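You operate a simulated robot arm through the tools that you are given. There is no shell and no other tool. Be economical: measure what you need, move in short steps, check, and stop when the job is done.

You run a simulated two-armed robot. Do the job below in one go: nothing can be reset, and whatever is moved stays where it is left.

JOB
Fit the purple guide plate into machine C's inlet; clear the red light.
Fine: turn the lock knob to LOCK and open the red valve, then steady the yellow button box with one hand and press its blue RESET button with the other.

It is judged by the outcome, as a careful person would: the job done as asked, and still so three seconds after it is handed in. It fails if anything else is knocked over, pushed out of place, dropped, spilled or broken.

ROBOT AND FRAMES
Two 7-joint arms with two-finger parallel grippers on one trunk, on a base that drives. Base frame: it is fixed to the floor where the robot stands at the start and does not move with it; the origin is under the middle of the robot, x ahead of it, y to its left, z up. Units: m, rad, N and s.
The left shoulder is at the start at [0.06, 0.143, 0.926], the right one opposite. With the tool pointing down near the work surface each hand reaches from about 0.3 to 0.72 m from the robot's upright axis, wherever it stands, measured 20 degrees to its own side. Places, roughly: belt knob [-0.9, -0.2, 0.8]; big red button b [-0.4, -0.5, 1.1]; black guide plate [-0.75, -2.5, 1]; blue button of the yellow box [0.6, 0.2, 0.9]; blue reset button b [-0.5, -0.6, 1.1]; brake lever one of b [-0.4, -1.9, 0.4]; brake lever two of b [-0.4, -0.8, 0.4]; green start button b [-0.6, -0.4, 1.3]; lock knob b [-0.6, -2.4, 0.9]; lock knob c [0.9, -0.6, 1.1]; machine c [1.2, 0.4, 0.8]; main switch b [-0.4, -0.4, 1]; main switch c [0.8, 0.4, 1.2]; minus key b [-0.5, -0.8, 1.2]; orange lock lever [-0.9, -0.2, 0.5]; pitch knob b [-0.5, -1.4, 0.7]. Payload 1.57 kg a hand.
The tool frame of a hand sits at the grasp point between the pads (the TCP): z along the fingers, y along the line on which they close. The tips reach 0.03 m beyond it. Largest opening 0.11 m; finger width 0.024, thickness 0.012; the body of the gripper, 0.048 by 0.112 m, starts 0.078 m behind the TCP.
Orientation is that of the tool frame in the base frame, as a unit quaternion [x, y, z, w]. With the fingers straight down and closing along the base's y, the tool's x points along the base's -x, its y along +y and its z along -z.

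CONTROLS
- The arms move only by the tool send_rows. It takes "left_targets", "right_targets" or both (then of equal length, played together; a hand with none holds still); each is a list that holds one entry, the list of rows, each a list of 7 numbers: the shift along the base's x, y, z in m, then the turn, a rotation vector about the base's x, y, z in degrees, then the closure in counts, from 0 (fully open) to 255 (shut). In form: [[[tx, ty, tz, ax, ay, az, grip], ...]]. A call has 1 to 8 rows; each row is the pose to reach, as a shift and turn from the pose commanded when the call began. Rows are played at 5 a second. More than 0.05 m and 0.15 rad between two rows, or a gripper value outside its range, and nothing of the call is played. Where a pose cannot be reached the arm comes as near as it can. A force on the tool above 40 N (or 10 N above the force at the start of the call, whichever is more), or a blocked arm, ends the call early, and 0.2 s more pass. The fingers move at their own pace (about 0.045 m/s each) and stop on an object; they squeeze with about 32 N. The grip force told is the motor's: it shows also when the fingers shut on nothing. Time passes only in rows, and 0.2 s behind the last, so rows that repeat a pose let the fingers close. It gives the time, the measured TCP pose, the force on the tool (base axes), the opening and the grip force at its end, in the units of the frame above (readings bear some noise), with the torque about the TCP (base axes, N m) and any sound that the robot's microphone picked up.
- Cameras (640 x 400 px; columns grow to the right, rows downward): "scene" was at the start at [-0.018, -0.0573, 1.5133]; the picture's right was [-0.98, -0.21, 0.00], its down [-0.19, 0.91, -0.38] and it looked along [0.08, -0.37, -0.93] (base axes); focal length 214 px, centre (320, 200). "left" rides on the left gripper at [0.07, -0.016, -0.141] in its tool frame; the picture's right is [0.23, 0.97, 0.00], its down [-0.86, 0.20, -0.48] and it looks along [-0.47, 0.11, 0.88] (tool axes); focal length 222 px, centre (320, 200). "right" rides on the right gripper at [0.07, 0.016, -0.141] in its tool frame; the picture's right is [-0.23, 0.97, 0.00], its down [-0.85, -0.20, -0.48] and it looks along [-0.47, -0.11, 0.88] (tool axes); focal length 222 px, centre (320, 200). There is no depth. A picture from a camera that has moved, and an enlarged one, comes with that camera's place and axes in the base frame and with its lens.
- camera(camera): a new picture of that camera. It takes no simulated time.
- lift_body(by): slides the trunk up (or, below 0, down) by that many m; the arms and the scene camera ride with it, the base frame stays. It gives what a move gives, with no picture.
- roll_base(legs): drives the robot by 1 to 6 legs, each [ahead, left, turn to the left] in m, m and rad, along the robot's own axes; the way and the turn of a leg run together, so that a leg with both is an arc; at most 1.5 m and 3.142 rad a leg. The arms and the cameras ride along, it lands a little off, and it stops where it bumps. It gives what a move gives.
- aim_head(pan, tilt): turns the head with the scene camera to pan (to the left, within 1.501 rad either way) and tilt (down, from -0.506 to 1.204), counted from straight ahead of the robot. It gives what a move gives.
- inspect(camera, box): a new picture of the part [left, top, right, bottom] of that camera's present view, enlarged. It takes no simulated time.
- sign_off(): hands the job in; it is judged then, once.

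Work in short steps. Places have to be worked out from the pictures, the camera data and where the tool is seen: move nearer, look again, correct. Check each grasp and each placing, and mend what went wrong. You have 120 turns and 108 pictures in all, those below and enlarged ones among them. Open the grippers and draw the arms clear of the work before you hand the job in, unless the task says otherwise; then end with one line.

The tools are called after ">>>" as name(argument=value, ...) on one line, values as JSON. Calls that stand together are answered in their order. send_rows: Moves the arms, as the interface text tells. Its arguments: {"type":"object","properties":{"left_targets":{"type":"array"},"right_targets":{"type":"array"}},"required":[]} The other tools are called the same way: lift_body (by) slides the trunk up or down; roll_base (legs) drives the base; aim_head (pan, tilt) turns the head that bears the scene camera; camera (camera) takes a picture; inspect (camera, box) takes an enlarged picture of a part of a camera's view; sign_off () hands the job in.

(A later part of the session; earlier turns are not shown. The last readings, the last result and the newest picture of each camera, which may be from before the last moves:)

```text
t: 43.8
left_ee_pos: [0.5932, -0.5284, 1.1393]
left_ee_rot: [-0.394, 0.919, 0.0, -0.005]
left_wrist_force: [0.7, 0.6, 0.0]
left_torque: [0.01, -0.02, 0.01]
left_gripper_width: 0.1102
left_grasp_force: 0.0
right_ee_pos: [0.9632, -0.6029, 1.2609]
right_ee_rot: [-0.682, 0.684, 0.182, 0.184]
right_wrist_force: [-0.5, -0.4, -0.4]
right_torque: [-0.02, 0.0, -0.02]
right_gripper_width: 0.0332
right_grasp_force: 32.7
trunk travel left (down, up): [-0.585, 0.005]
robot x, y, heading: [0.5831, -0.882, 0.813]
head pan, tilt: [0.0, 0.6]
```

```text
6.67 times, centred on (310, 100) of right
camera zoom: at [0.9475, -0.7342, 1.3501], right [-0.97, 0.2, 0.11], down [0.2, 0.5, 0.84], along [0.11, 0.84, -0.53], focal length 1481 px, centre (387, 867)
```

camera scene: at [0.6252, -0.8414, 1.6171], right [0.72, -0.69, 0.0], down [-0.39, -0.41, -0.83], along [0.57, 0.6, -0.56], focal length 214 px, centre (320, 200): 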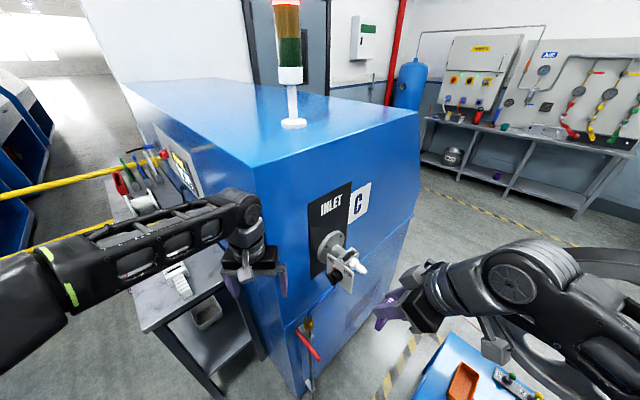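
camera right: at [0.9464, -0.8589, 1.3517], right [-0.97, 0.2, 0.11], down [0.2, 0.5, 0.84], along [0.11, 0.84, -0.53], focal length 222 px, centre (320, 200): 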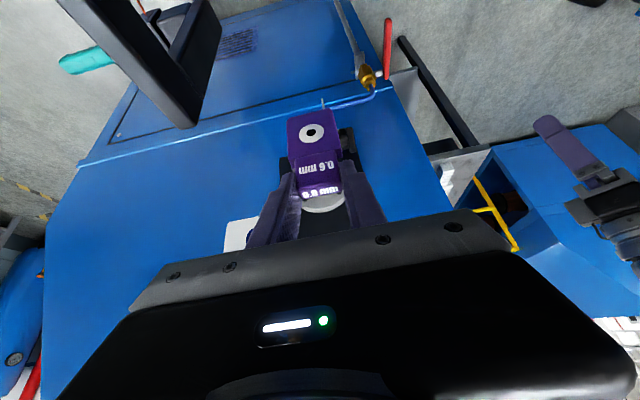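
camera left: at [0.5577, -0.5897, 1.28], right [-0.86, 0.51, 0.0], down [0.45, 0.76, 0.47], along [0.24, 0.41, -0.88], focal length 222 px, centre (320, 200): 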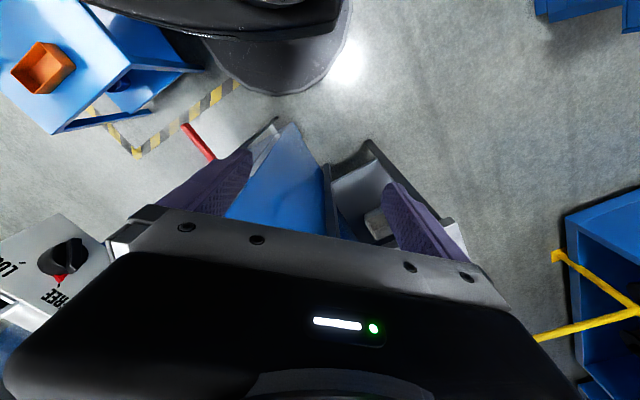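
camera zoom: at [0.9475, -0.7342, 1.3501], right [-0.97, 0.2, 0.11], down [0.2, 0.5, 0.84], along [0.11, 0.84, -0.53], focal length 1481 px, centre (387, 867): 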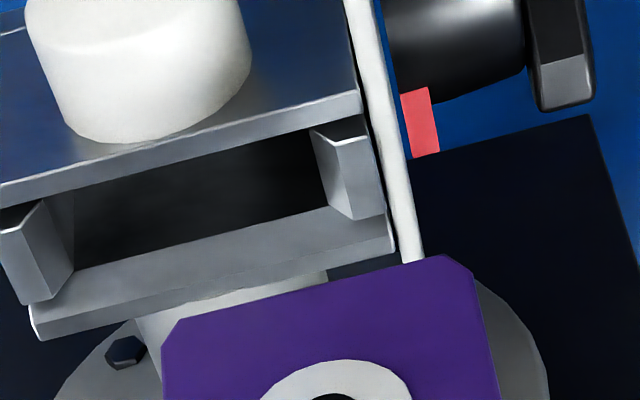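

The wrist view says the slot is further in +x (~0.975–0.98) than my first estimate. I shift x +0.011 and lower to about 15 mm above the walls to compare directly.

>>> send_rows(right_targets=[[[0.011, 0.006, 0, 0, 0, 0, 255], [0.011, 0.006, -0.022, 0, 0, 0, 255]]])

>>> inspect(camera="scene", box=[325, 220, 375, 270])

>>> inspect(camera="right", box=[270, 70, 350, 130])

```text
t: 44.4
left_ee_pos: [0.5933, -0.5294, 1.1403]
left_ee_rot: [-0.393, 0.919, 0.0, -0.005]
left_wrist_force: [-0.8, 0.2, 0.6]
left_torque: [0.0, -0.01, 0.01]
left_gripper_width: 0.1101
left_grasp_force: 0.0
right_ee_pos: [0.9771, -0.5994, 1.2386]
right_ee_rot: [-0.682, 0.684, 0.181, 0.184]
right_wrist_force: [0.4, -0.3, -1.3]
right_torque: [0.02, -0.01, 0.01]
right_gripper_width: 0.0331
right_grasp_force: 31.3
trunk travel left (down, up): [-0.585, 0.005]
robot x, y, heading: [0.5846, -0.8808, 0.807]
head pan, tilt: [0.0, 0.6]
```

```text
8.00 times, centred on (350, 245) of scene
camera zoom: at [0.625, -0.842, 1.6171], right [0.72, -0.69, 0.0], down [-0.39, -0.41, -0.83], along [0.57, 0.6, -0.56], focal length 1716 px, centre (80, -160)
```

zoom: 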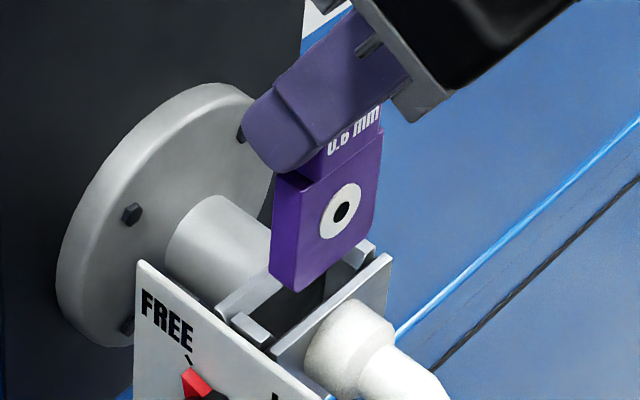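

```text
6.67 times, centred on (310, 100) of right
camera zoom: at [0.959, -0.7308, 1.3281], right [-0.97, 0.2, 0.11], down [0.2, 0.5, 0.84], along [0.11, 0.84, -0.53], focal length 1481 px, centre (387, 867)
```

zoom: 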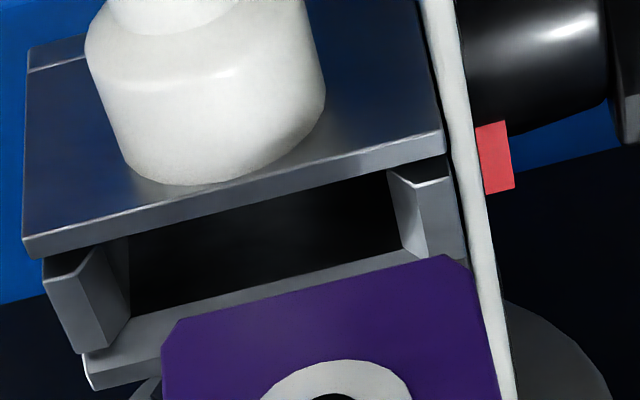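

Close comparison gives slot centre about (0.981,-0.588,1.122). I correct x by +0.006 and lower another 14 mm, then re-check.

>>> send_rows(right_targets=[[[0.006, 0, 0, 0, 0, 0, 255], [0.006, 0, -0.014, 0, 0, 0, 255]]])

>>> inspect(camera="scene", box=[325, 220, 375, 270])

>>> inspect(camera="right", box=[270, 70, 350, 130])

```text
t: 45.0
left_ee_pos: [0.592, -0.529, 1.1401]
left_ee_rot: [-0.394, 0.919, 0.0, -0.004]
left_wrist_force: [0.1, -0.2, 0.1]
left_torque: [-0.01, 0.03, 0.01]
left_gripper_width: 0.1099
left_grasp_force: 0.0
right_ee_pos: [0.982, -0.6004, 1.226]
right_ee_rot: [-0.682, 0.683, 0.183, 0.184]
right_wrist_force: [0.3, -0.5, -1.2]
right_torque: [-0.04, 0.01, 0.01]
right_gripper_width: 0.0329
right_grasp_force: 32.1
trunk travel left (down, up): [-0.585, 0.005]
robot x, y, heading: [0.5846, -0.8843, 0.807]
head pan, tilt: [0.0, 0.6]
```

```text
8.00 times, centred on (350, 245) of scene
camera zoom: at [0.6252, -0.8413, 1.6171], right [0.72, -0.69, 0.0], down [-0.39, -0.41, -0.82], along [0.57, 0.6, -0.57], focal length 1716 px, centre (80, -160)
```

zoom: 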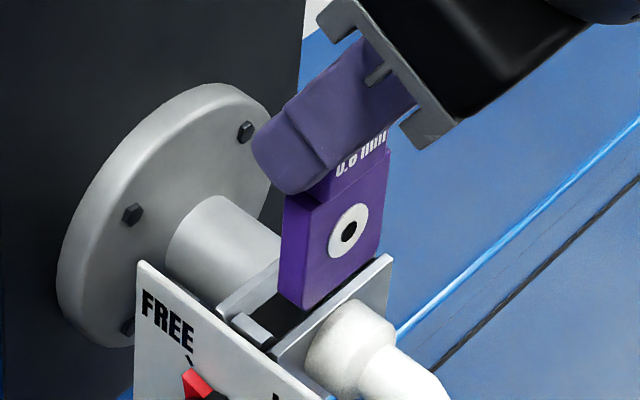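

```text
6.67 times, centred on (310, 100) of right
camera zoom: at [0.9648, -0.7307, 1.3144], right [-0.97, 0.2, 0.11], down [0.2, 0.5, 0.84], along [0.11, 0.84, -0.53], focal length 1481 px, centre (387, 867)
```

zoom: 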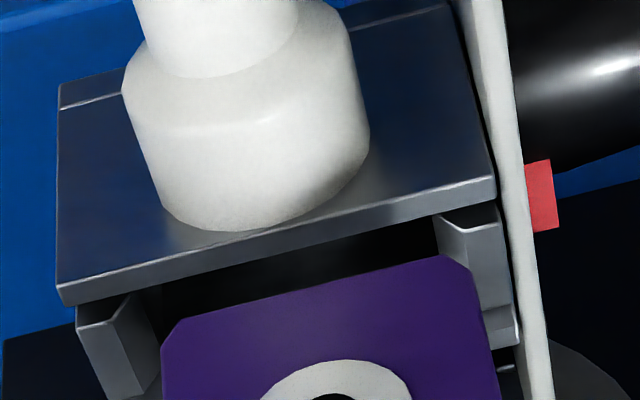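

Wrist view still shows ~3–4 mm needed in +x; y looks centred. I correct x +0.0035 and lower 12 mm to the mouth.

>>> send_rows(right_targets=[[[0.0035, 0, 0, 0, 0, 0, 255], [0.0035, 0, -0.006, 0, 0, 0, 255], [0.0035, 0, -0.012, 0, 0, 0, 255]]])

>>> inspect(camera="scene", box=[325, 220, 375, 270])

>>> inspect(camera="right", box=[270, 70, 350, 130])

```text
t: 45.8
left_ee_pos: [0.5938, -0.5287, 1.139]
left_ee_rot: [-0.394, 0.919, -0.001, -0.005]
left_wrist_force: [0.1, -0.1, 0.0]
left_torque: [0.0, -0.03, 0.01]
left_gripper_width: 0.11
left_grasp_force: 0.1
right_ee_pos: [0.9861, -0.6002, 1.2144]
right_ee_rot: [-0.682, 0.684, 0.182, 0.184]
right_wrist_force: [-0.3, -0.9, -1.3]
right_torque: [0.0, 0.0, 0.02]
right_gripper_width: 0.0329
right_grasp_force: 32.0
trunk travel left (down, up): [-0.585, 0.005]
robot x, y, heading: [0.5848, -0.8785, 0.81]
head pan, tilt: [0.0, 0.6]
```

```text
8.00 times, centred on (350, 245) of scene
camera zoom: at [0.6253, -0.8413, 1.6171], right [0.72, -0.69, 0.0], down [-0.39, -0.41, -0.82], along [0.57, 0.6, -0.57], focal length 1716 px, centre (80, -160)
```

zoom: 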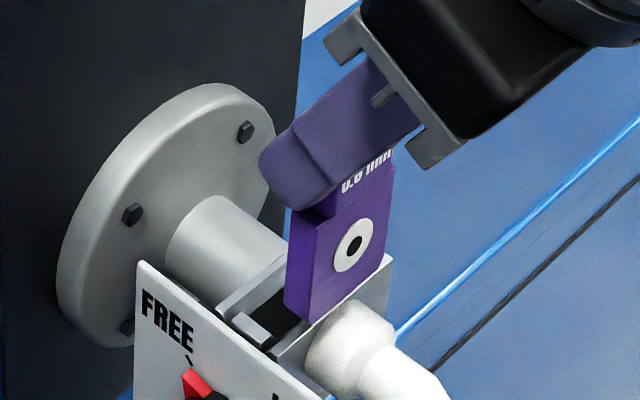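

```text
6.67 times, centred on (310, 100) of right
camera zoom: at [0.9694, -0.7306, 1.3035], right [-0.97, 0.2, 0.11], down [0.2, 0.5, 0.84], along [0.11, 0.84, -0.53], focal length 1481 px, centre (387, 867)
```

zoom: 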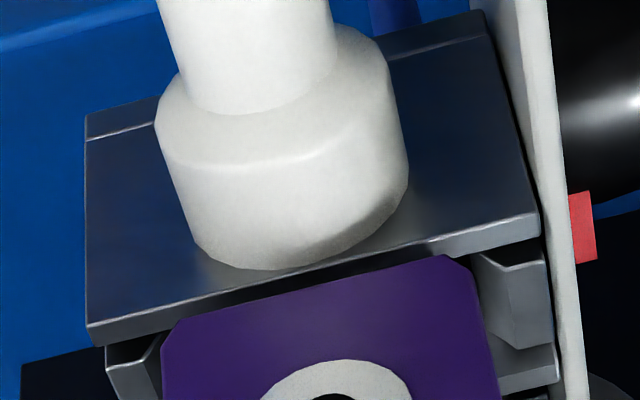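

The scene view suggests the plate may overlap the front (-y) wall; I zoom in further before lowering.

>>> inspect(camera="scene", box=[338, 242, 362, 266])

>>> inspect(camera="right", box=[285, 95, 335, 132])

```text
16.00 times, centred on (350, 254) of scene
camera zoom: at [0.6253, -0.8413, 1.6171], right [0.72, -0.69, 0.0], down [-0.39, -0.41, -0.82], along [0.57, 0.6, -0.57], focal length 3432 px, centre (-160, -664)
```

zoom: 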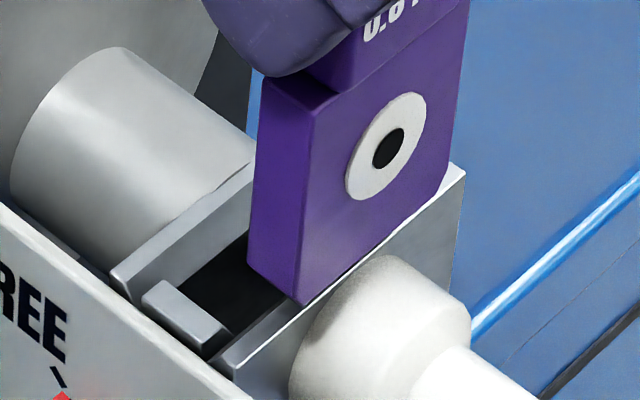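

```text
10.81 times, centred on (310, 114) of right
camera zoom: at [0.9694, -0.7306, 1.3035], right [-0.97, 0.2, 0.11], down [0.2, 0.5, 0.84], along [0.11, 0.84, -0.53], focal length 2401 px, centre (428, 1135)
```

zoom: 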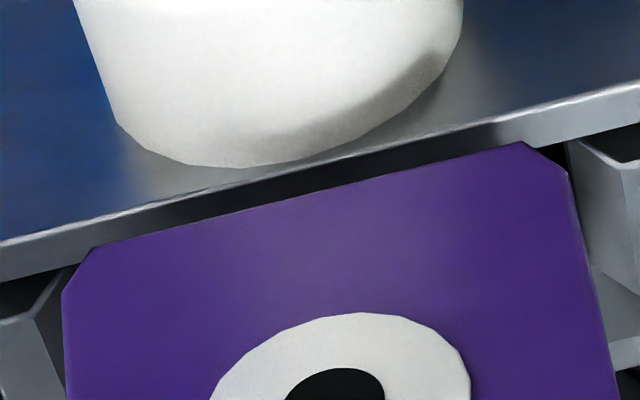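

Parallax between the wrist pictures puts the wall top lower (z≈1.11) and the slot centre at y≈-0.579, x≈0.985. x is right now; I shift +y by 10 mm and re-check.

>>> send_rows(right_targets=[[[0, 0.005, 0, 0, 0, 0, 255], [0, 0.01, 0, 0, 0, 0, 255]]])

>>> inspect(camera="scene", box=[338, 242, 362, 266])

>>> inspect(camera="right", box=[270, 70, 350, 130])

```text
t: 46.4
left_ee_pos: [0.5922, -0.5289, 1.1395]
left_ee_rot: [-0.394, 0.919, 0.0, -0.005]
left_wrist_force: [-0.1, 0.1, 0.9]
left_torque: [-0.02, -0.01, 0.0]
left_gripper_width: 0.1098
left_grasp_force: 0.0
right_ee_pos: [0.9845, -0.589, 1.215]
right_ee_rot: [-0.682, 0.685, 0.18, 0.183]
right_wrist_force: [-0.8, 0.5, -0.6]
right_torque: [-0.03, 0.02, -0.01]
right_gripper_width: 0.033
right_grasp_force: 31.9
trunk travel left (down, up): [-0.585, 0.005]
robot x, y, heading: [0.5841, -0.8834, 0.81]
head pan, tilt: [0.0, 0.6]
```

```text
16.00 times, centred on (350, 254) of scene
camera zoom: at [0.6252, -0.8413, 1.6171], right [0.72, -0.69, 0.0], down [-0.39, -0.41, -0.83], along [0.57, 0.6, -0.56], focal length 3432 px, centre (-160, -664)
```

zoom: 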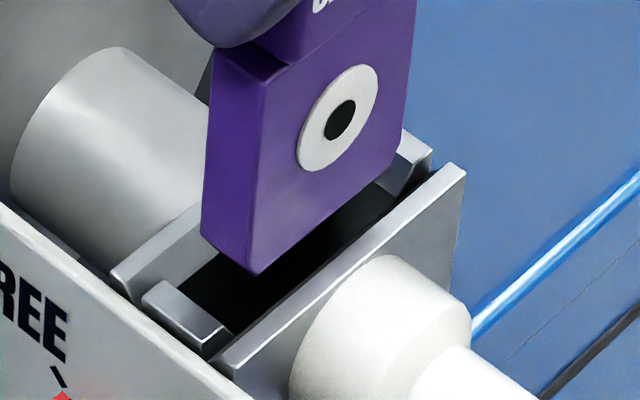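

```text
6.67 times, centred on (310, 100) of right
camera zoom: at [0.9682, -0.7203, 1.3037], right [-0.97, 0.2, 0.11], down [0.2, 0.5, 0.84], along [0.11, 0.84, -0.53], focal length 1481 px, centre (387, 867)
```

zoom: 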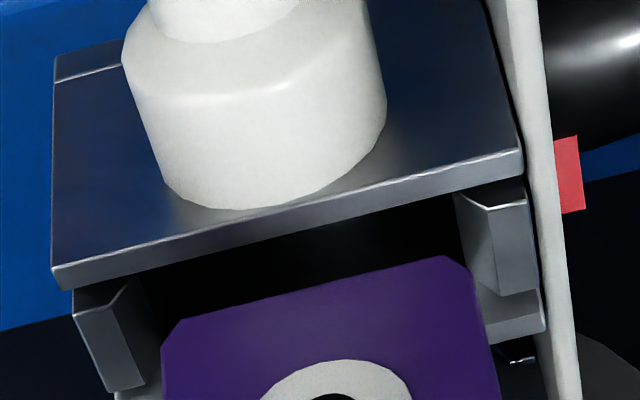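

Now the plate sits over the opening; estimated height over the walls ≈11 mm with ~2 mm clearance each side. I lower gently by 17 mm and watch the force.

>>> send_rows(right_targets=[[[0.001, 0, -0.004, 0, 0, 0, 255], [0.001, 0, -0.008, 0, 0, 0, 255], [0.001, 0, -0.011, 0, 0, 0, 255], [0.001, 0, -0.014, 0, 0, 0, 255], [0.001, 0, -0.017, 0, 0, 0, 255]]])

>>> inspect(camera="scene", box=[338, 242, 362, 266])

>>> inspect(camera="right", box=[270, 70, 350, 130])

```text
t: 47.6
left_ee_pos: [0.593, -0.5288, 1.1391]
left_ee_rot: [-0.394, 0.919, 0.001, -0.004]
left_wrist_force: [0.3, 0.5, 0.2]
left_torque: [-0.03, 0.0, -0.01]
left_gripper_width: 0.1097
left_grasp_force: 0.1
right_ee_pos: [0.9855, -0.5883, 1.1976]
right_ee_rot: [-0.682, 0.684, 0.182, 0.184]
right_wrist_force: [0.8, 1.8, 0.5]
right_torque: [0.19, 0.01, 0.03]
right_gripper_width: 0.0328
right_grasp_force: 32.0
trunk travel left (down, up): [-0.585, 0.005]
robot x, y, heading: [0.5854, -0.8804, 0.811]
head pan, tilt: [0.0, 0.6]
```

```text
16.00 times, centred on (350, 254) of scene
camera zoom: at [0.6252, -0.8411, 1.6171], right [0.72, -0.69, 0.0], down [-0.39, -0.41, -0.82], along [0.57, 0.6, -0.57], focal length 3432 px, centre (-160, -664)
```

zoom: 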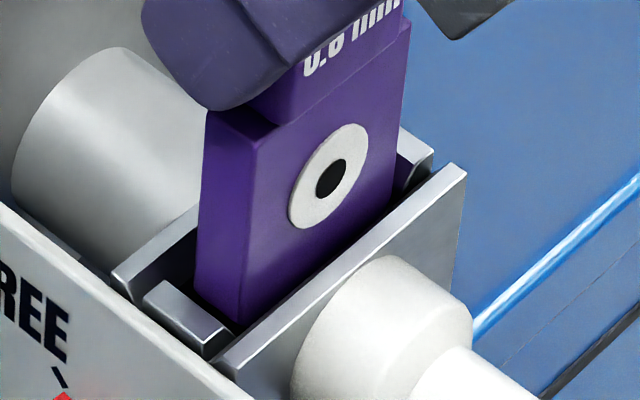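

```text
6.67 times, centred on (310, 100) of right
camera zoom: at [0.9691, -0.7192, 1.2866], right [-0.97, 0.2, 0.11], down [0.2, 0.5, 0.84], along [0.11, 0.84, -0.53], focal length 1481 px, centre (387, 867)
```

zoom: 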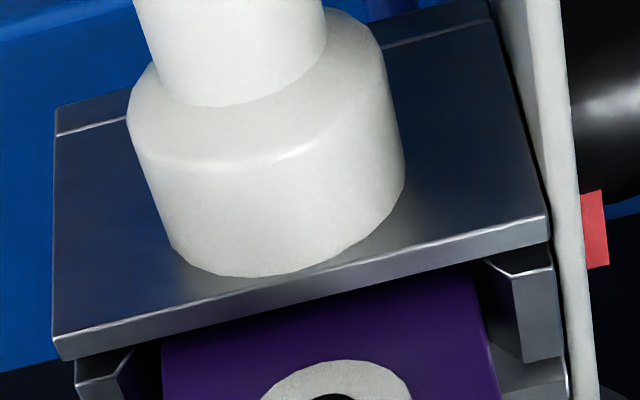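

The plate has entered the slot with almost no force. I keep lowering.

>>> send_rows(right_targets=[[[0, 0, -0.004, 0, 0, 0, 255], [0, 0, -0.008, 0, 0, 0, 255], [0, 0, -0.012, 0, 0, 0, 255], [0, 0, -0.016, 0, 0, 0, 255], [0, 0, -0.02, 0, 0, 0, 255], [0, 0, -0.024, 0, 0, 0, 255]]])

>>> inspect(camera="scene", box=[335, 235, 365, 265])

```text
t: 49.0
left_ee_pos: [0.5933, -0.5286, 1.1402]
left_ee_rot: [-0.394, 0.919, -0.001, -0.004]
left_wrist_force: [-0.7, -1.0, -0.1]
left_torque: [0.02, 0.0, -0.02]
left_gripper_width: 0.1101
left_grasp_force: 0.2
right_ee_pos: [0.9848, -0.5873, 1.1726]
right_ee_rot: [-0.683, 0.683, 0.181, 0.184]
right_wrist_force: [0.6, 4.5, 1.4]
right_torque: [0.37, -0.03, 0.07]
right_gripper_width: 0.033
right_grasp_force: 32.4
trunk travel left (down, up): [-0.585, 0.005]
robot x, y, heading: [0.589, -0.8829, 0.815]
head pan, tilt: [0.0, 0.6]
```

```text
13.33 times, centred on (350, 250) of scene
camera zoom: at [0.6251, -0.8407, 1.6171], right [0.72, -0.69, 0.0], down [-0.39, -0.41, -0.82], along [0.57, 0.6, -0.57], focal length 2860 px, centre (-80, -467)
```

zoom: 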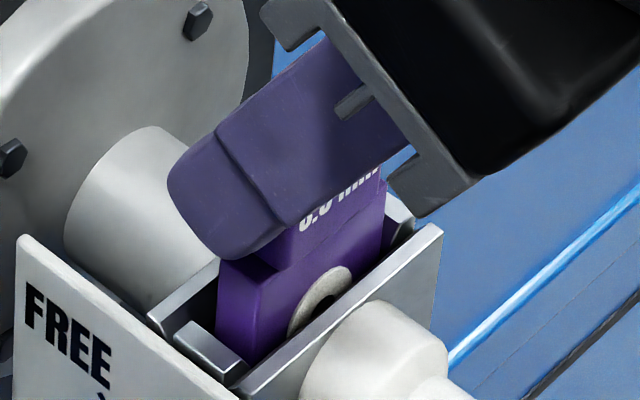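

Good; a 4.5 N sideways force suggests rubbing the front wall, so I ease +y 1 mm while lowering on.

>>> send_rows(right_targets=[[[0, 0.001, -0.003, 0, 0, 0, 255], [0, 0.001, -0.007, 0, 0, 0, 255], [0, 0.001, -0.011, 0, 0, 0, 255], [0, 0.001, -0.015, 0, 0, 0, 255], [0, 0.001, -0.019, 0, 0, 0, 255]]])

>>> inspect(camera="scene", box=[335, 235, 365, 265])

```text
t: 50.2
left_ee_pos: [0.5917, -0.5299, 1.1392]
left_ee_rot: [-0.394, 0.919, 0.0, -0.004]
left_wrist_force: [0.3, -0.6, -0.6]
left_torque: [0.01, 0.0, -0.01]
left_gripper_width: 0.1099
left_grasp_force: 0.2
right_ee_pos: [0.9858, -0.5882, 1.1578]
right_ee_rot: [0.682, -0.682, -0.183, -0.187]
right_wrist_force: [-0.8, -0.8, 23.4]
right_torque: [0.0, 0.14, 0.05]
right_gripper_width: 0.0336
right_grasp_force: 32.0
trunk travel left (down, up): [-0.585, 0.005]
robot x, y, heading: [0.5836, -0.8819, 0.81]
head pan, tilt: [0.0, 0.6]
```

```text
13.33 times, centred on (350, 250) of scene
camera zoom: at [0.6238, -0.8426, 1.6176], right [0.72, -0.69, 0.0], down [-0.39, -0.41, -0.83], along [0.57, 0.6, -0.56], focal length 2860 px, centre (-80, -467)
```

zoom: 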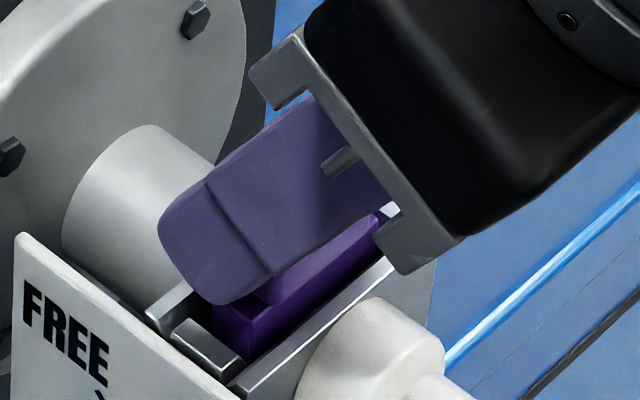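

Vertical force 23 N at z=1.158: plate seems to bottom out with its body top flush with the walls. I release partially and back out along the finger direction.

>>> send_rows(right_targets=[[[0, 0, 0.003, 0, 0, 0, 255], [0, 0, 0.003, 0, 0, 0, 140], [0, 0, 0.003, 0, 0, 0, 120], [0, -0.01, 0.02, 0, 0, 0, 120], [0, -0.025, 0.045, 0, 0, 0, 120], [0, -0.045, 0.08, 0, 0, 0, 120]]])

>>> inspect(camera="scene", box=[325, 225, 375, 275])

>>> camera(camera="right")

```text
t: 51.6
left_ee_pos: [0.5916, -0.5295, 1.1401]
left_ee_rot: [-0.393, 0.919, 0.0, -0.004]
left_wrist_force: [0.3, -1.1, 0.6]
left_torque: [0.03, 0.01, 0.0]
left_gripper_width: 0.1101
left_grasp_force: 0.0
right_ee_pos: [0.9864, -0.6343, 1.2333]
right_ee_rot: [-0.683, 0.684, 0.182, 0.184]
right_wrist_force: [0.2, -0.7, -0.1]
right_torque: [-0.01, 0.01, -0.02]
right_gripper_width: 0.0585
right_grasp_force: 0.1
trunk travel left (down, up): [-0.585, 0.005]
robot x, y, heading: [0.5835, -0.8842, 0.814]
head pan, tilt: [0.0, 0.6]
```

```text
8.00 times, centred on (350, 250) of scene
camera zoom: at [0.6247, -0.8424, 1.6171], right [0.72, -0.69, 0.0], down [-0.39, -0.41, -0.83], along [0.57, 0.6, -0.56], focal length 1716 px, centre (80, -200)
```

zoom: 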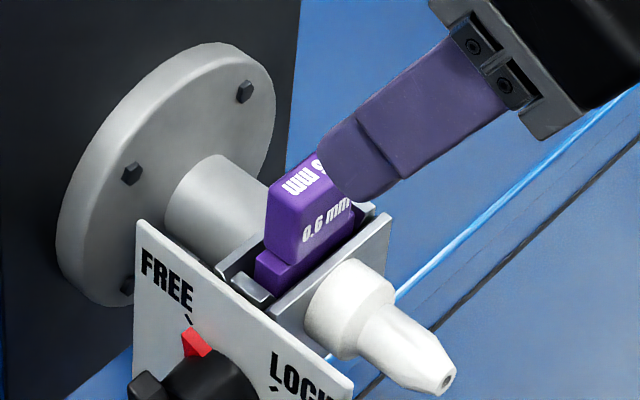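

```text
58 pictures are left
camera right: at [0.9701, -0.7649, 1.3235], right [-0.97, 0.2, 0.11], down [0.2, 0.5, 0.84], along [0.11, 0.84, -0.53], focal length 222 px, centre (320, 200)
```

right: 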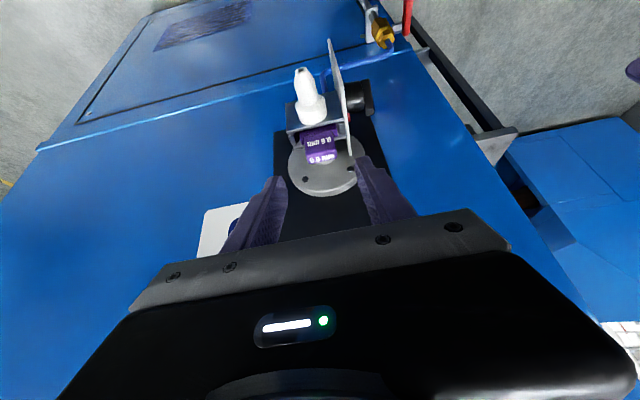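

Plate is seated, body top level with the walls. Next the knob (bar near (0.92,-0.58,1.065), axis -x): I drive back out and face +x at about (0.28,-0.75).

>>> roll_base(legs=[[-0.3, 0, 0], [0, 0.33, -0.81]])

>>> aim_head(pan=0.2, tilt=0.6)

>>> camera(camera="scene")

```text
t: 55.7
left_ee_pos: [0.5104, -0.5661, 1.1397]
left_ee_rot: [-0.001, 1.0, 0.001, -0.005]
left_wrist_force: [-0.2, 0.1, 0.2]
left_torque: [-0.03, 0.0, -0.01]
left_gripper_width: 0.1099
left_grasp_force: 0.1
right_ee_pos: [0.7082, -0.9219, 1.2333]
right_ee_rot: [-0.359, 0.897, 0.095, 0.24]
right_wrist_force: [0.1, 0.0, 0.2]
right_torque: [0.02, -0.01, -0.04]
right_gripper_width: 0.0582
right_grasp_force: 0.0
trunk travel left (down, up): [-0.585, 0.005]
robot x, y, heading: [0.25, -0.8053, 0.002]
head pan, tilt: [0.0, 0.6]
```

```text
t: 56.5
left_ee_pos: [0.5097, -0.5653, 1.1392]
left_ee_rot: [0.0, 1.0, 0.002, -0.005]
left_wrist_force: [0.4, 0.0, 0.8]
left_torque: [-0.02, 0.02, 0.0]
left_gripper_width: 0.1101
left_grasp_force: 0.0
right_ee_pos: [0.7078, -0.9238, 1.2337]
right_ee_rot: [-0.359, 0.897, 0.096, 0.241]
right_wrist_force: [0.0, 0.3, 0.8]
right_torque: [0.01, 0.02, 0.01]
right_gripper_width: 0.0582
right_grasp_force: 0.1
trunk travel left (down, up): [-0.585, 0.005]
robot x, y, heading: [0.2473, -0.8069, -0.0]
head pan, tilt: [0.201, 0.6]
```

```text
57 pictures are left
camera scene: at [0.3056, -0.7883, 1.6171], right [0.2, -0.98, 0.0], down [-0.55, -0.11, -0.83], along [0.81, 0.17, -0.56], focal length 214 px, centre (320, 200)
```

scene: 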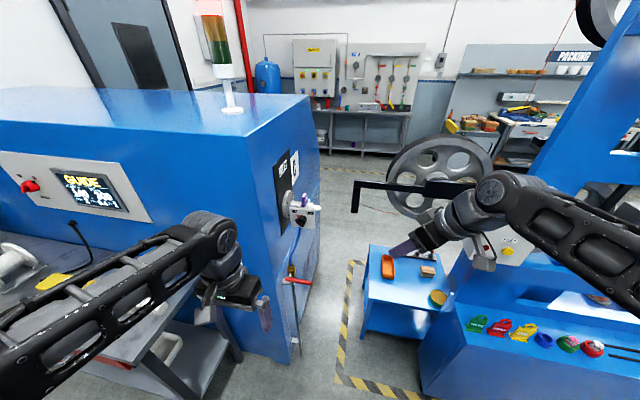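

I zoom on the knob and the valve from here.

>>> inspect(camera="scene", box=[275, 185, 335, 235])

>>> inspect(camera="scene", box=[270, 240, 330, 300])

>>> inspect(camera="scene", box=[0, 150, 160, 230])

```text
8.00 times, centred on (305, 210) of scene
camera zoom: at [0.3056, -0.7883, 1.6171], right [0.2, -0.98, 0.0], down [-0.55, -0.11, -0.83], along [0.81, 0.17, -0.56], focal length 1716 px, centre (440, 120)
```

zoom: 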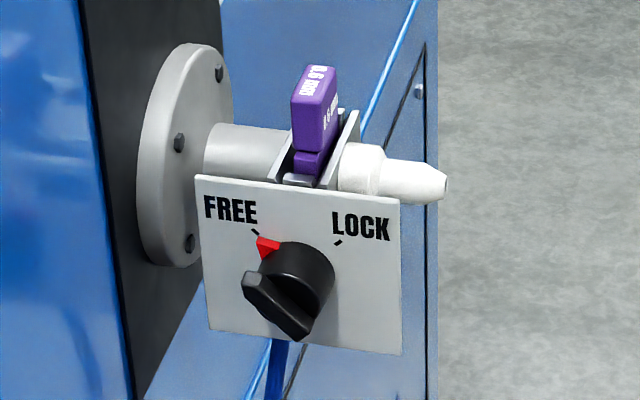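

```text
6.67 times, centred on (300, 270) of scene
camera zoom: at [0.3056, -0.7883, 1.6171], right [0.2, -0.98, 0.0], down [-0.55, -0.11, -0.83], along [0.81, 0.17, -0.56], focal length 1430 px, centre (453, -267)
```

zoom: 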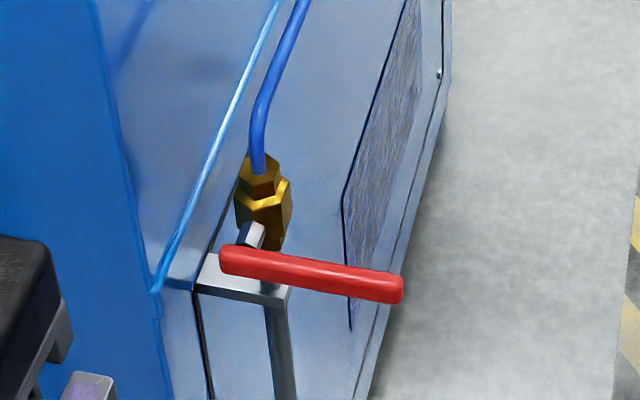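

```text
4.00 times, centred on (80, 190) of scene
camera zoom: at [0.3056, -0.7883, 1.6171], right [0.2, -0.98, 0.0], down [-0.55, -0.11, -0.83], along [0.81, 0.17, -0.56], focal length 858 px, centre (1280, 240)
```

zoom: 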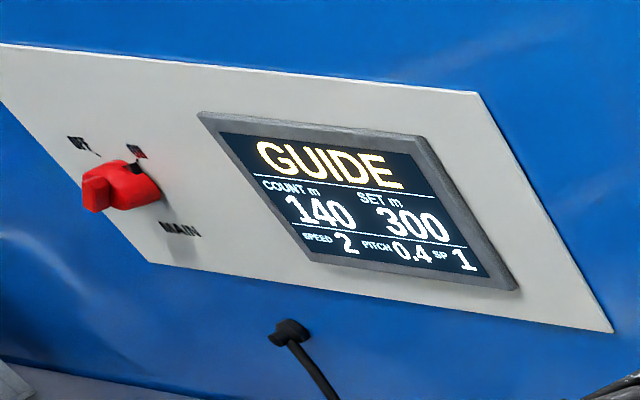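

Knob bar front centre ≈ (0.915,-0.583,1.068), bar tilted ~41° left of vertical. I bring the left hand to point along +x at a standoff, in two calls.

>>> send_rows(left_targets=[[[0.03, -0.002, -0.005, 0, -7.5, 0, 140], [0.06, -0.004, -0.01, 0, -15, 0, 140], [0.09, -0.006, -0.02, 0, -22.5, 0, 140], [0.12, -0.008, -0.03, 0, -30, 0, 140], [0.15, -0.01, -0.04, 0, -37.5, 0, 140], [0.18, -0.012, -0.05, 0, -45, 0, 140], [0.21, -0.015, -0.06, 0, -52.5, 0, 140], [0.24, -0.018, -0.071, 0, -60, 0, 140]]])

>>> send_rows(left_targets=[[[0.005, 0, 0, 0, -7.5, 0, 140], [0.01, 0, 0, 0, -15, 0, 140], [0.015, 0, 0, 0, -22.5, 0, 140], [0.02, 0, 0, 0, -30, 0, 140]]])

>>> send_rows(left_targets=[[[0, 0, 0, -8.2, 0, 0, 140], [0, 0, 0, -16.4, 0, 0, 140], [0, 0, 0, -24.6, 0, 0, 140], [0, 0, 0, -32.8, 0, 0, 140], [0, 0, 0, -41, 0, 0, 140]]])

>>> inspect(camera="scene", box=[240, 165, 340, 235])

>>> camera(camera="left")

```text
t: 58.3
left_ee_pos: [0.7668, -0.5867, 1.0729]
left_ee_rot: [0.001, 0.868, -0.001, 0.496]
left_wrist_force: [-0.4, 3.6, -2.7]
left_torque: [-0.19, -0.16, -0.27]
left_gripper_width: 0.0496
left_grasp_force: 0.0
left hand out of reach, approached as far as the arm can: row 6, 7, 8
right_ee_pos: [0.7098, -0.9245, 1.2331]
right_ee_rot: [-0.359, 0.897, 0.096, 0.24]
right_wrist_force: [0.5, -0.4, -0.7]
right_torque: [-0.01, 0.03, 0.08]
right_gripper_width: 0.0583
right_grasp_force: 0.0
trunk travel left (down, up): [-0.585, 0.005]
robot x, y, heading: [0.2482, -0.8067, -0.003]
head pan, tilt: [0.201, 0.6]
```

```text
t: 59.3
left_ee_pos: [0.7979, -0.5833, 1.0702]
left_ee_rot: [-0.005, 0.715, 0.003, 0.699]
left_wrist_force: [-0.6, -0.5, 0.9]
left_torque: [0.03, 0.05, 0.04]
left_gripper_width: 0.0497
left_grasp_force: 0.0
left hand out of reach, approached as far as the arm can: row 1, 2, 3, 4
right_ee_pos: [0.7078, -0.9259, 1.2337]
right_ee_rot: [-0.359, 0.897, 0.096, 0.241]
right_wrist_force: [0.1, -0.3, 0.5]
right_torque: [0.08, 0.03, 0.06]
right_gripper_width: 0.0581
right_grasp_force: 0.1
trunk travel left (down, up): [-0.585, 0.005]
robot x, y, heading: [0.2489, -0.8051, 0.005]
head pan, tilt: [0.201, 0.6]
```

```text
t: 60.5
left_ee_pos: [0.7968, -0.5816, 1.0691]
left_ee_rot: [-0.249, 0.665, -0.249, 0.659]
left_wrist_force: [-0.3, 1.4, -0.1]
left_torque: [-0.02, 0.0, -0.02]
left_gripper_width: 0.0493
left_grasp_force: 0.0
right_ee_pos: [0.7078, -0.9237, 1.2339]
right_ee_rot: [-0.359, 0.897, 0.096, 0.241]
right_wrist_force: [0.2, -0.7, 0.6]
right_torque: [0.03, -0.03, -0.01]
right_gripper_width: 0.0581
right_grasp_force: 0.1
trunk travel left (down, up): [-0.585, 0.005]
robot x, y, heading: [0.2461, -0.8033, 0.001]
head pan, tilt: [0.201, 0.6]
```

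```text
5.71 times, centred on (290, 200) of scene
camera zoom: at [0.3057, -0.7883, 1.6171], right [0.2, -0.98, 0.0], down [-0.55, -0.11, -0.83], along [0.81, 0.17, -0.56], focal length 1226 px, centre (491, 200)
```

zoom: 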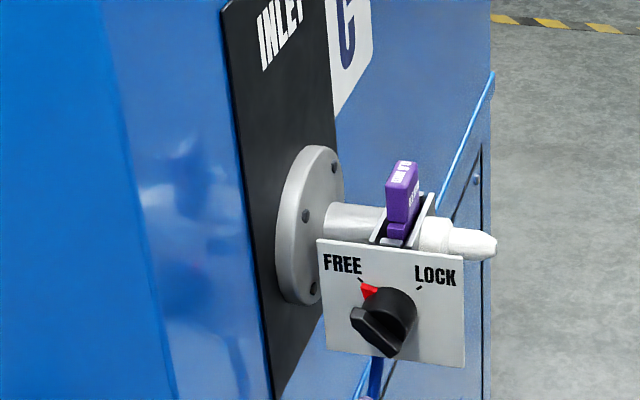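

```text
52 pictures are left
camera left: at [0.6552, -0.6395, 1.0279], right [0.0, 0.58, -0.81], down [-0.47, 0.72, 0.51], along [0.88, 0.39, 0.27], focal length 222 px, centre (320, 200)
```

left: 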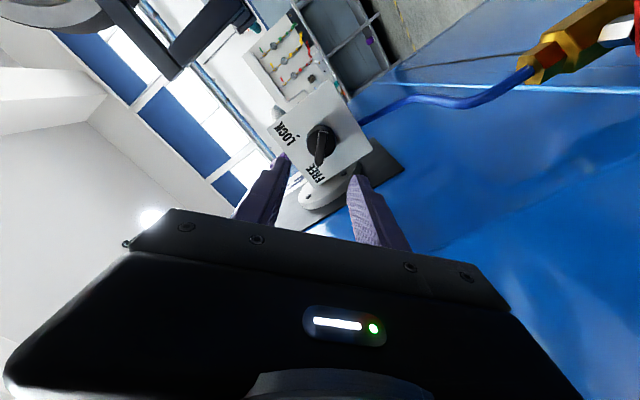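

Left hand is in place pointing at the knob. I enlarge its view to align.

>>> inspect(camera="left", box=[230, 70, 410, 250])

```text
2.22 times, centred on (320, 160) of left
camera zoom: at [0.6552, -0.6395, 1.0279], right [0.0, 0.58, -0.81], down [-0.47, 0.72, 0.51], along [0.88, 0.39, 0.27], focal length 494 px, centre (320, 289)
```

zoom: 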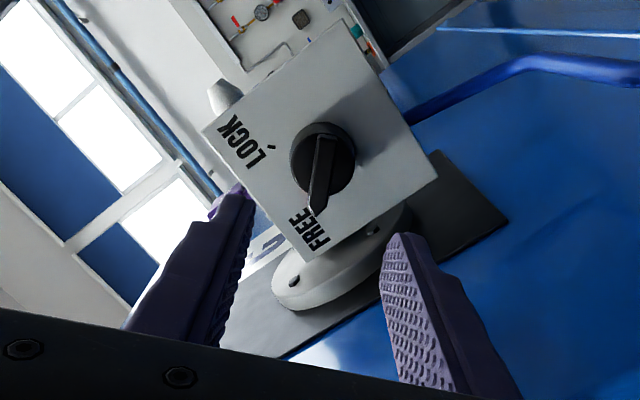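

Alignment is within 3 mm. I advance 0.095 in x with a 2 mm +y correction, guarded by the force limit.

>>> send_rows(left_targets=[[[0.03, 0.002, 0, 0, 0, 0, 140], [0.06, 0.002, 0, 0, 0, 0, 140], [0.08, 0.002, 0, 0, 0, 0, 140], [0.09, 0.002, 0, 0, 0, 0, 140], [0.097, 0.002, 0, 0, 0, 0, 140]]])

>>> inspect(camera="left", box=[230, 70, 410, 250])

>>> inspect(camera="scene", box=[265, 175, 345, 240])

```text
t: 61.7
left_ee_pos: [0.8944, -0.5804, 1.0692]
left_ee_rot: [-0.248, 0.666, -0.248, 0.658]
left_wrist_force: [0.3, 0.4, -0.8]
left_torque: [-0.02, -0.01, -0.01]
left_gripper_width: 0.0496
left_grasp_force: 0.2
right_ee_pos: [0.7069, -0.923, 1.2333]
right_ee_rot: [-0.359, 0.897, 0.095, 0.241]
right_wrist_force: [-0.6, -0.9, 0.3]
right_torque: [-0.01, 0.02, 0.03]
right_gripper_width: 0.0583
right_grasp_force: 0.0
trunk travel left (down, up): [-0.585, 0.005]
robot x, y, heading: [0.25, -0.8051, 0.0]
head pan, tilt: [0.201, 0.6]
```

```text
2.22 times, centred on (320, 160) of left
camera zoom: at [0.7524, -0.6382, 1.0271], right [-0.01, 0.58, -0.81], down [-0.47, 0.71, 0.52], along [0.88, 0.39, 0.27], focal length 494 px, centre (320, 289)
```

zoom: 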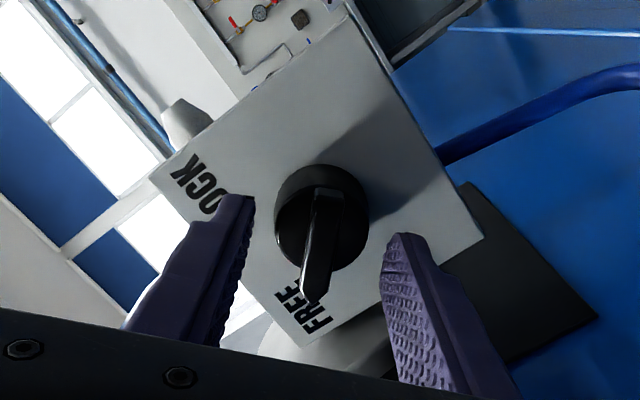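

```text
6.15 times, centred on (305, 208) of scene
camera zoom: at [0.3059, -0.788, 1.6171], right [0.2, -0.98, 0.0], down [-0.55, -0.11, -0.82], along [0.81, 0.17, -0.57], focal length 1320 px, centre (412, 154)
```

zoom: 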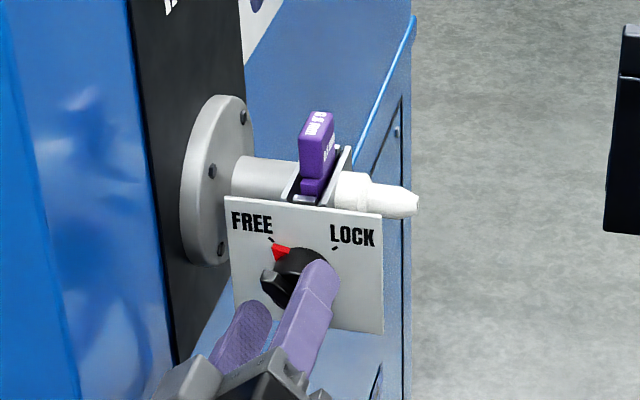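

The fingertips straddle the bar (≈9 mm overlap). I go 4 mm deeper and close.

>>> send_rows(left_targets=[[[0.004, 0, -0.001, 0, 0, 0, 140], [0.004, 0, -0.001, 0, 0, 0, 200], [0.004, 0, -0.001, 0, 0, 0, 255], [0.004, 0, -0.001, 0, 0, 0, 255], [0.004, 0, -0.001, 0, 0, 0, 255]]])

>>> inspect(camera="left", box=[230, 70, 410, 250])

```text
t: 62.9
left_ee_pos: [0.8993, -0.581, 1.068]
left_ee_rot: [-0.248, 0.665, -0.248, 0.659]
left_wrist_force: [3.9, -0.9, 5.4]
left_torque: [0.05, -0.06, -0.13]
left_gripper_width: 0.035
left_grasp_force: 39.7
right_ee_pos: [0.7081, -0.9234, 1.2336]
right_ee_rot: [-0.358, 0.897, 0.095, 0.24]
right_wrist_force: [-1.0, -0.3, -0.2]
right_torque: [0.03, -0.03, -0.01]
right_gripper_width: 0.0585
right_grasp_force: 0.0
trunk travel left (down, up): [-0.585, 0.005]
robot x, y, heading: [0.2473, -0.8037, 0.003]
head pan, tilt: [0.201, 0.6]
```

```text
2.22 times, centred on (320, 160) of left
camera zoom: at [0.757, -0.6384, 1.0265], right [0.0, 0.58, -0.81], down [-0.47, 0.71, 0.52], along [0.88, 0.38, 0.27], focal length 494 px, centre (320, 289)
```

zoom: 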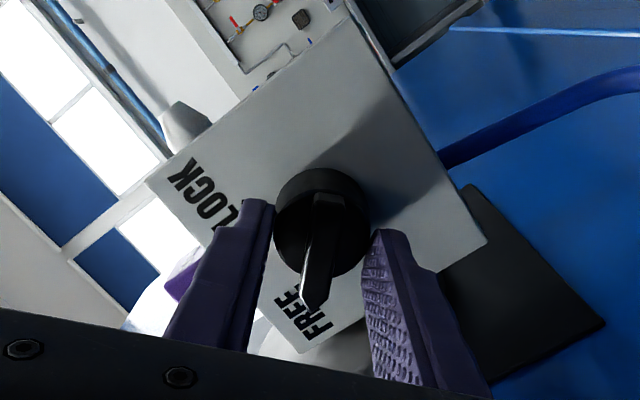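

The fingers caught the round base (0.035) rather than the bar. I open, back off 9 mm and close again on the bar.

>>> send_rows(left_targets=[[[0, 0, 0, 0, 0, 0, 150], [-0.004, 0, 0, 0, 0, 0, 150], [-0.009, 0, 0, 0, 0, 0, 150], [-0.009, 0, 0, 0, 0, 0, 255], [-0.009, 0, 0, 0, 0, 0, 255], [-0.009, 0, 0, 0, 0, 0, 255], [-0.009, 0, 0, 0, 0, 0, 255]]])

>>> inspect(camera="left", box=[230, 70, 410, 250])

```text
t: 64.5
left_ee_pos: [0.8902, -0.5805, 1.0682]
left_ee_rot: [-0.246, 0.665, -0.25, 0.659]
left_wrist_force: [-0.1, -2.6, 2.6]
left_torque: [0.01, 0.15, -0.38]
left_gripper_width: 0.0107
left_grasp_force: 28.8
right_ee_pos: [0.7083, -0.9226, 1.234]
right_ee_rot: [-0.358, 0.897, 0.095, 0.241]
right_wrist_force: [0.3, 0.6, -0.1]
right_torque: [0.02, 0.0, -0.01]
right_gripper_width: 0.0583
right_grasp_force: 0.1
trunk travel left (down, up): [-0.585, 0.005]
robot x, y, heading: [0.2469, -0.8061, -0.0]
head pan, tilt: [0.201, 0.6]
```

```text
2.22 times, centred on (320, 160) of left
camera zoom: at [0.7477, -0.6385, 1.0264], right [0.0, 0.58, -0.81], down [-0.47, 0.71, 0.52], along [0.88, 0.38, 0.27], focal length 494 px, centre (320, 289)
```

zoom: 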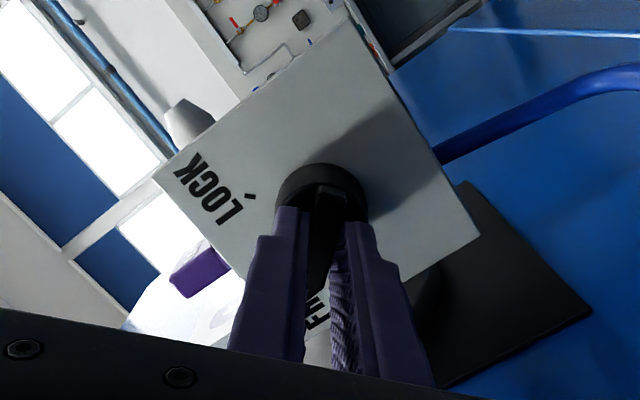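

The bar is gripped (0.0107). I turn clockwise as seen from the front (+x rotation), first 64°.

>>> send_rows(left_targets=[[[0, 0, 0, 8, 0, 0, 255], [0, 0, 0, 16, 0, 0, 255], [0, 0, 0, 24, 0, 0, 255], [0, 0, 0, 32, 0, 0, 255], [0, 0, 0, 40, 0, 0, 255], [0, 0, 0, 48, 0, 0, 255], [0, 0, 0, 56, 0, 0, 255], [0, 0, 0, 64, 0, 0, 255]]])

>>> inspect(camera="scene", box=[265, 175, 345, 240])

```text
t: 66.3
left_ee_pos: [0.8905, -0.5836, 1.0682]
left_ee_rot: [0.142, 0.695, 0.144, 0.69]
left_wrist_force: [2.0, -18.9, -0.7]
left_torque: [-0.06, 0.51, -0.22]
left_gripper_width: 0.0108
left_grasp_force: 28.3
right_ee_pos: [0.7075, -0.9243, 1.2329]
right_ee_rot: [-0.359, 0.897, 0.096, 0.241]
right_wrist_force: [-0.7, -0.8, 0.1]
right_torque: [0.02, -0.03, -0.03]
right_gripper_width: 0.0582
right_grasp_force: 0.1
trunk travel left (down, up): [-0.585, 0.005]
robot x, y, heading: [0.25, -0.8017, -0.001]
head pan, tilt: [0.201, 0.6]
```

```text
6.15 times, centred on (305, 208) of scene
camera zoom: at [0.306, -0.7913, 1.6171], right [0.2, -0.98, 0.0], down [-0.55, -0.11, -0.83], along [0.81, 0.17, -0.56], focal length 1320 px, centre (412, 154)
```

zoom: 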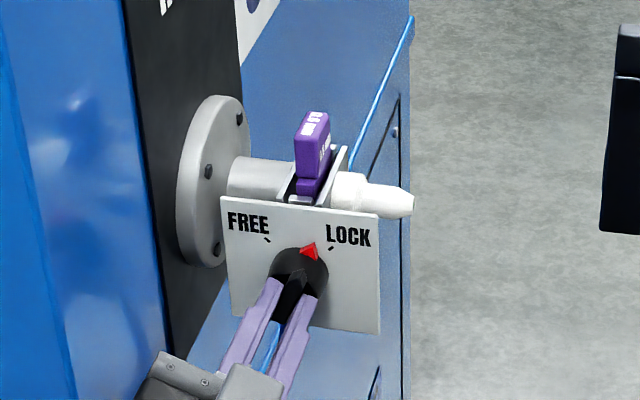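

It turns; the axis lies slightly toward -y, so I relax by -3 mm while turning another 26°.

>>> send_rows(left_targets=[[[0, -0.003, 0, 6.5, 0, 0, 255], [0, -0.004, 0, 13, 0, 0, 255], [0, -0.004, 0, 19.5, 0, 0, 255], [0, -0.004, 0, 26, 0, 0, 255]]])

>>> inspect(camera="scene", box=[265, 175, 345, 240])

```text
t: 67.3
left_ee_pos: [0.8898, -0.5848, 1.0675]
left_ee_rot: [0.291, 0.646, 0.295, 0.641]
left_wrist_force: [0.8, -11.4, -4.3]
left_torque: [-0.85, 0.26, -0.18]
left_gripper_width: 0.0119
left_grasp_force: 30.0
right_ee_pos: [0.7074, -0.9239, 1.2327]
right_ee_rot: [-0.358, 0.897, 0.095, 0.241]
right_wrist_force: [-0.2, 0.6, 0.3]
right_torque: [-0.01, -0.02, -0.01]
right_gripper_width: 0.0579
right_grasp_force: 0.1
trunk travel left (down, up): [-0.585, 0.005]
robot x, y, heading: [0.2501, -0.8041, 0.005]
head pan, tilt: [0.201, 0.6]
```

```text
6.15 times, centred on (305, 208) of scene
camera zoom: at [0.3065, -0.7896, 1.617], right [0.2, -0.98, 0.0], down [-0.55, -0.11, -0.82], along [0.81, 0.17, -0.57], focal length 1320 px, centre (412, 154)
```

zoom: 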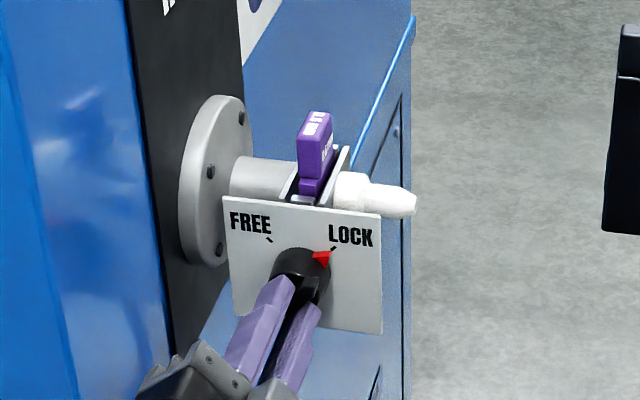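

The pointer is at LOCK and torque shows the end stop. I release and back straight off.

>>> send_rows(left_targets=[[[0, 0, 0, -3, 0, 0, 200], [0, 0, 0, -3, 0, 0, 140], [-0.02, 0, 0, -3, 0, 0, 140], [-0.06, 0, 0, -3, 0, 0, 140], [-0.1, 0, 0, -3, 0, 0, 140], [-0.14, 0, 0, -3, 0, 0, 140]]])

>>> inspect(camera="scene", box=[265, 175, 345, 240])

```text
t: 68.7
left_ee_pos: [0.7933, -0.5857, 1.0571]
left_ee_rot: [0.274, 0.654, 0.277, 0.649]
left_wrist_force: [-1.0, 1.0, 0.1]
left_torque: [0.0, 0.0, 0.02]
left_gripper_width: 0.0497
left_grasp_force: 0.0
left hand out of reach, approached as far as the arm can: row 5, 6
right_ee_pos: [0.7086, -0.9227, 1.2352]
right_ee_rot: [-0.358, 0.897, 0.096, 0.24]
right_wrist_force: [-1.1, 0.1, 0.3]
right_torque: [0.02, 0.01, 0.0]
right_gripper_width: 0.0581
right_grasp_force: 0.1
trunk travel left (down, up): [-0.585, 0.005]
robot x, y, heading: [0.2494, -0.8057, 0.002]
head pan, tilt: [0.201, 0.6]
```

```text
6.15 times, centred on (305, 208) of scene
camera zoom: at [0.3059, -0.7882, 1.6171], right [0.2, -0.98, 0.0], down [-0.55, -0.11, -0.82], along [0.81, 0.17, -0.57], focal length 1320 px, centre (412, 154)
```

zoom: 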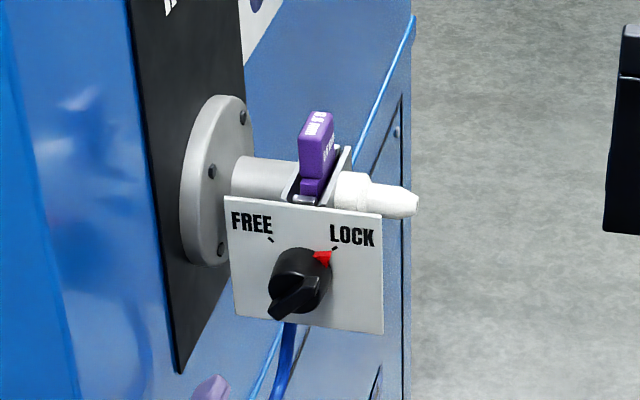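

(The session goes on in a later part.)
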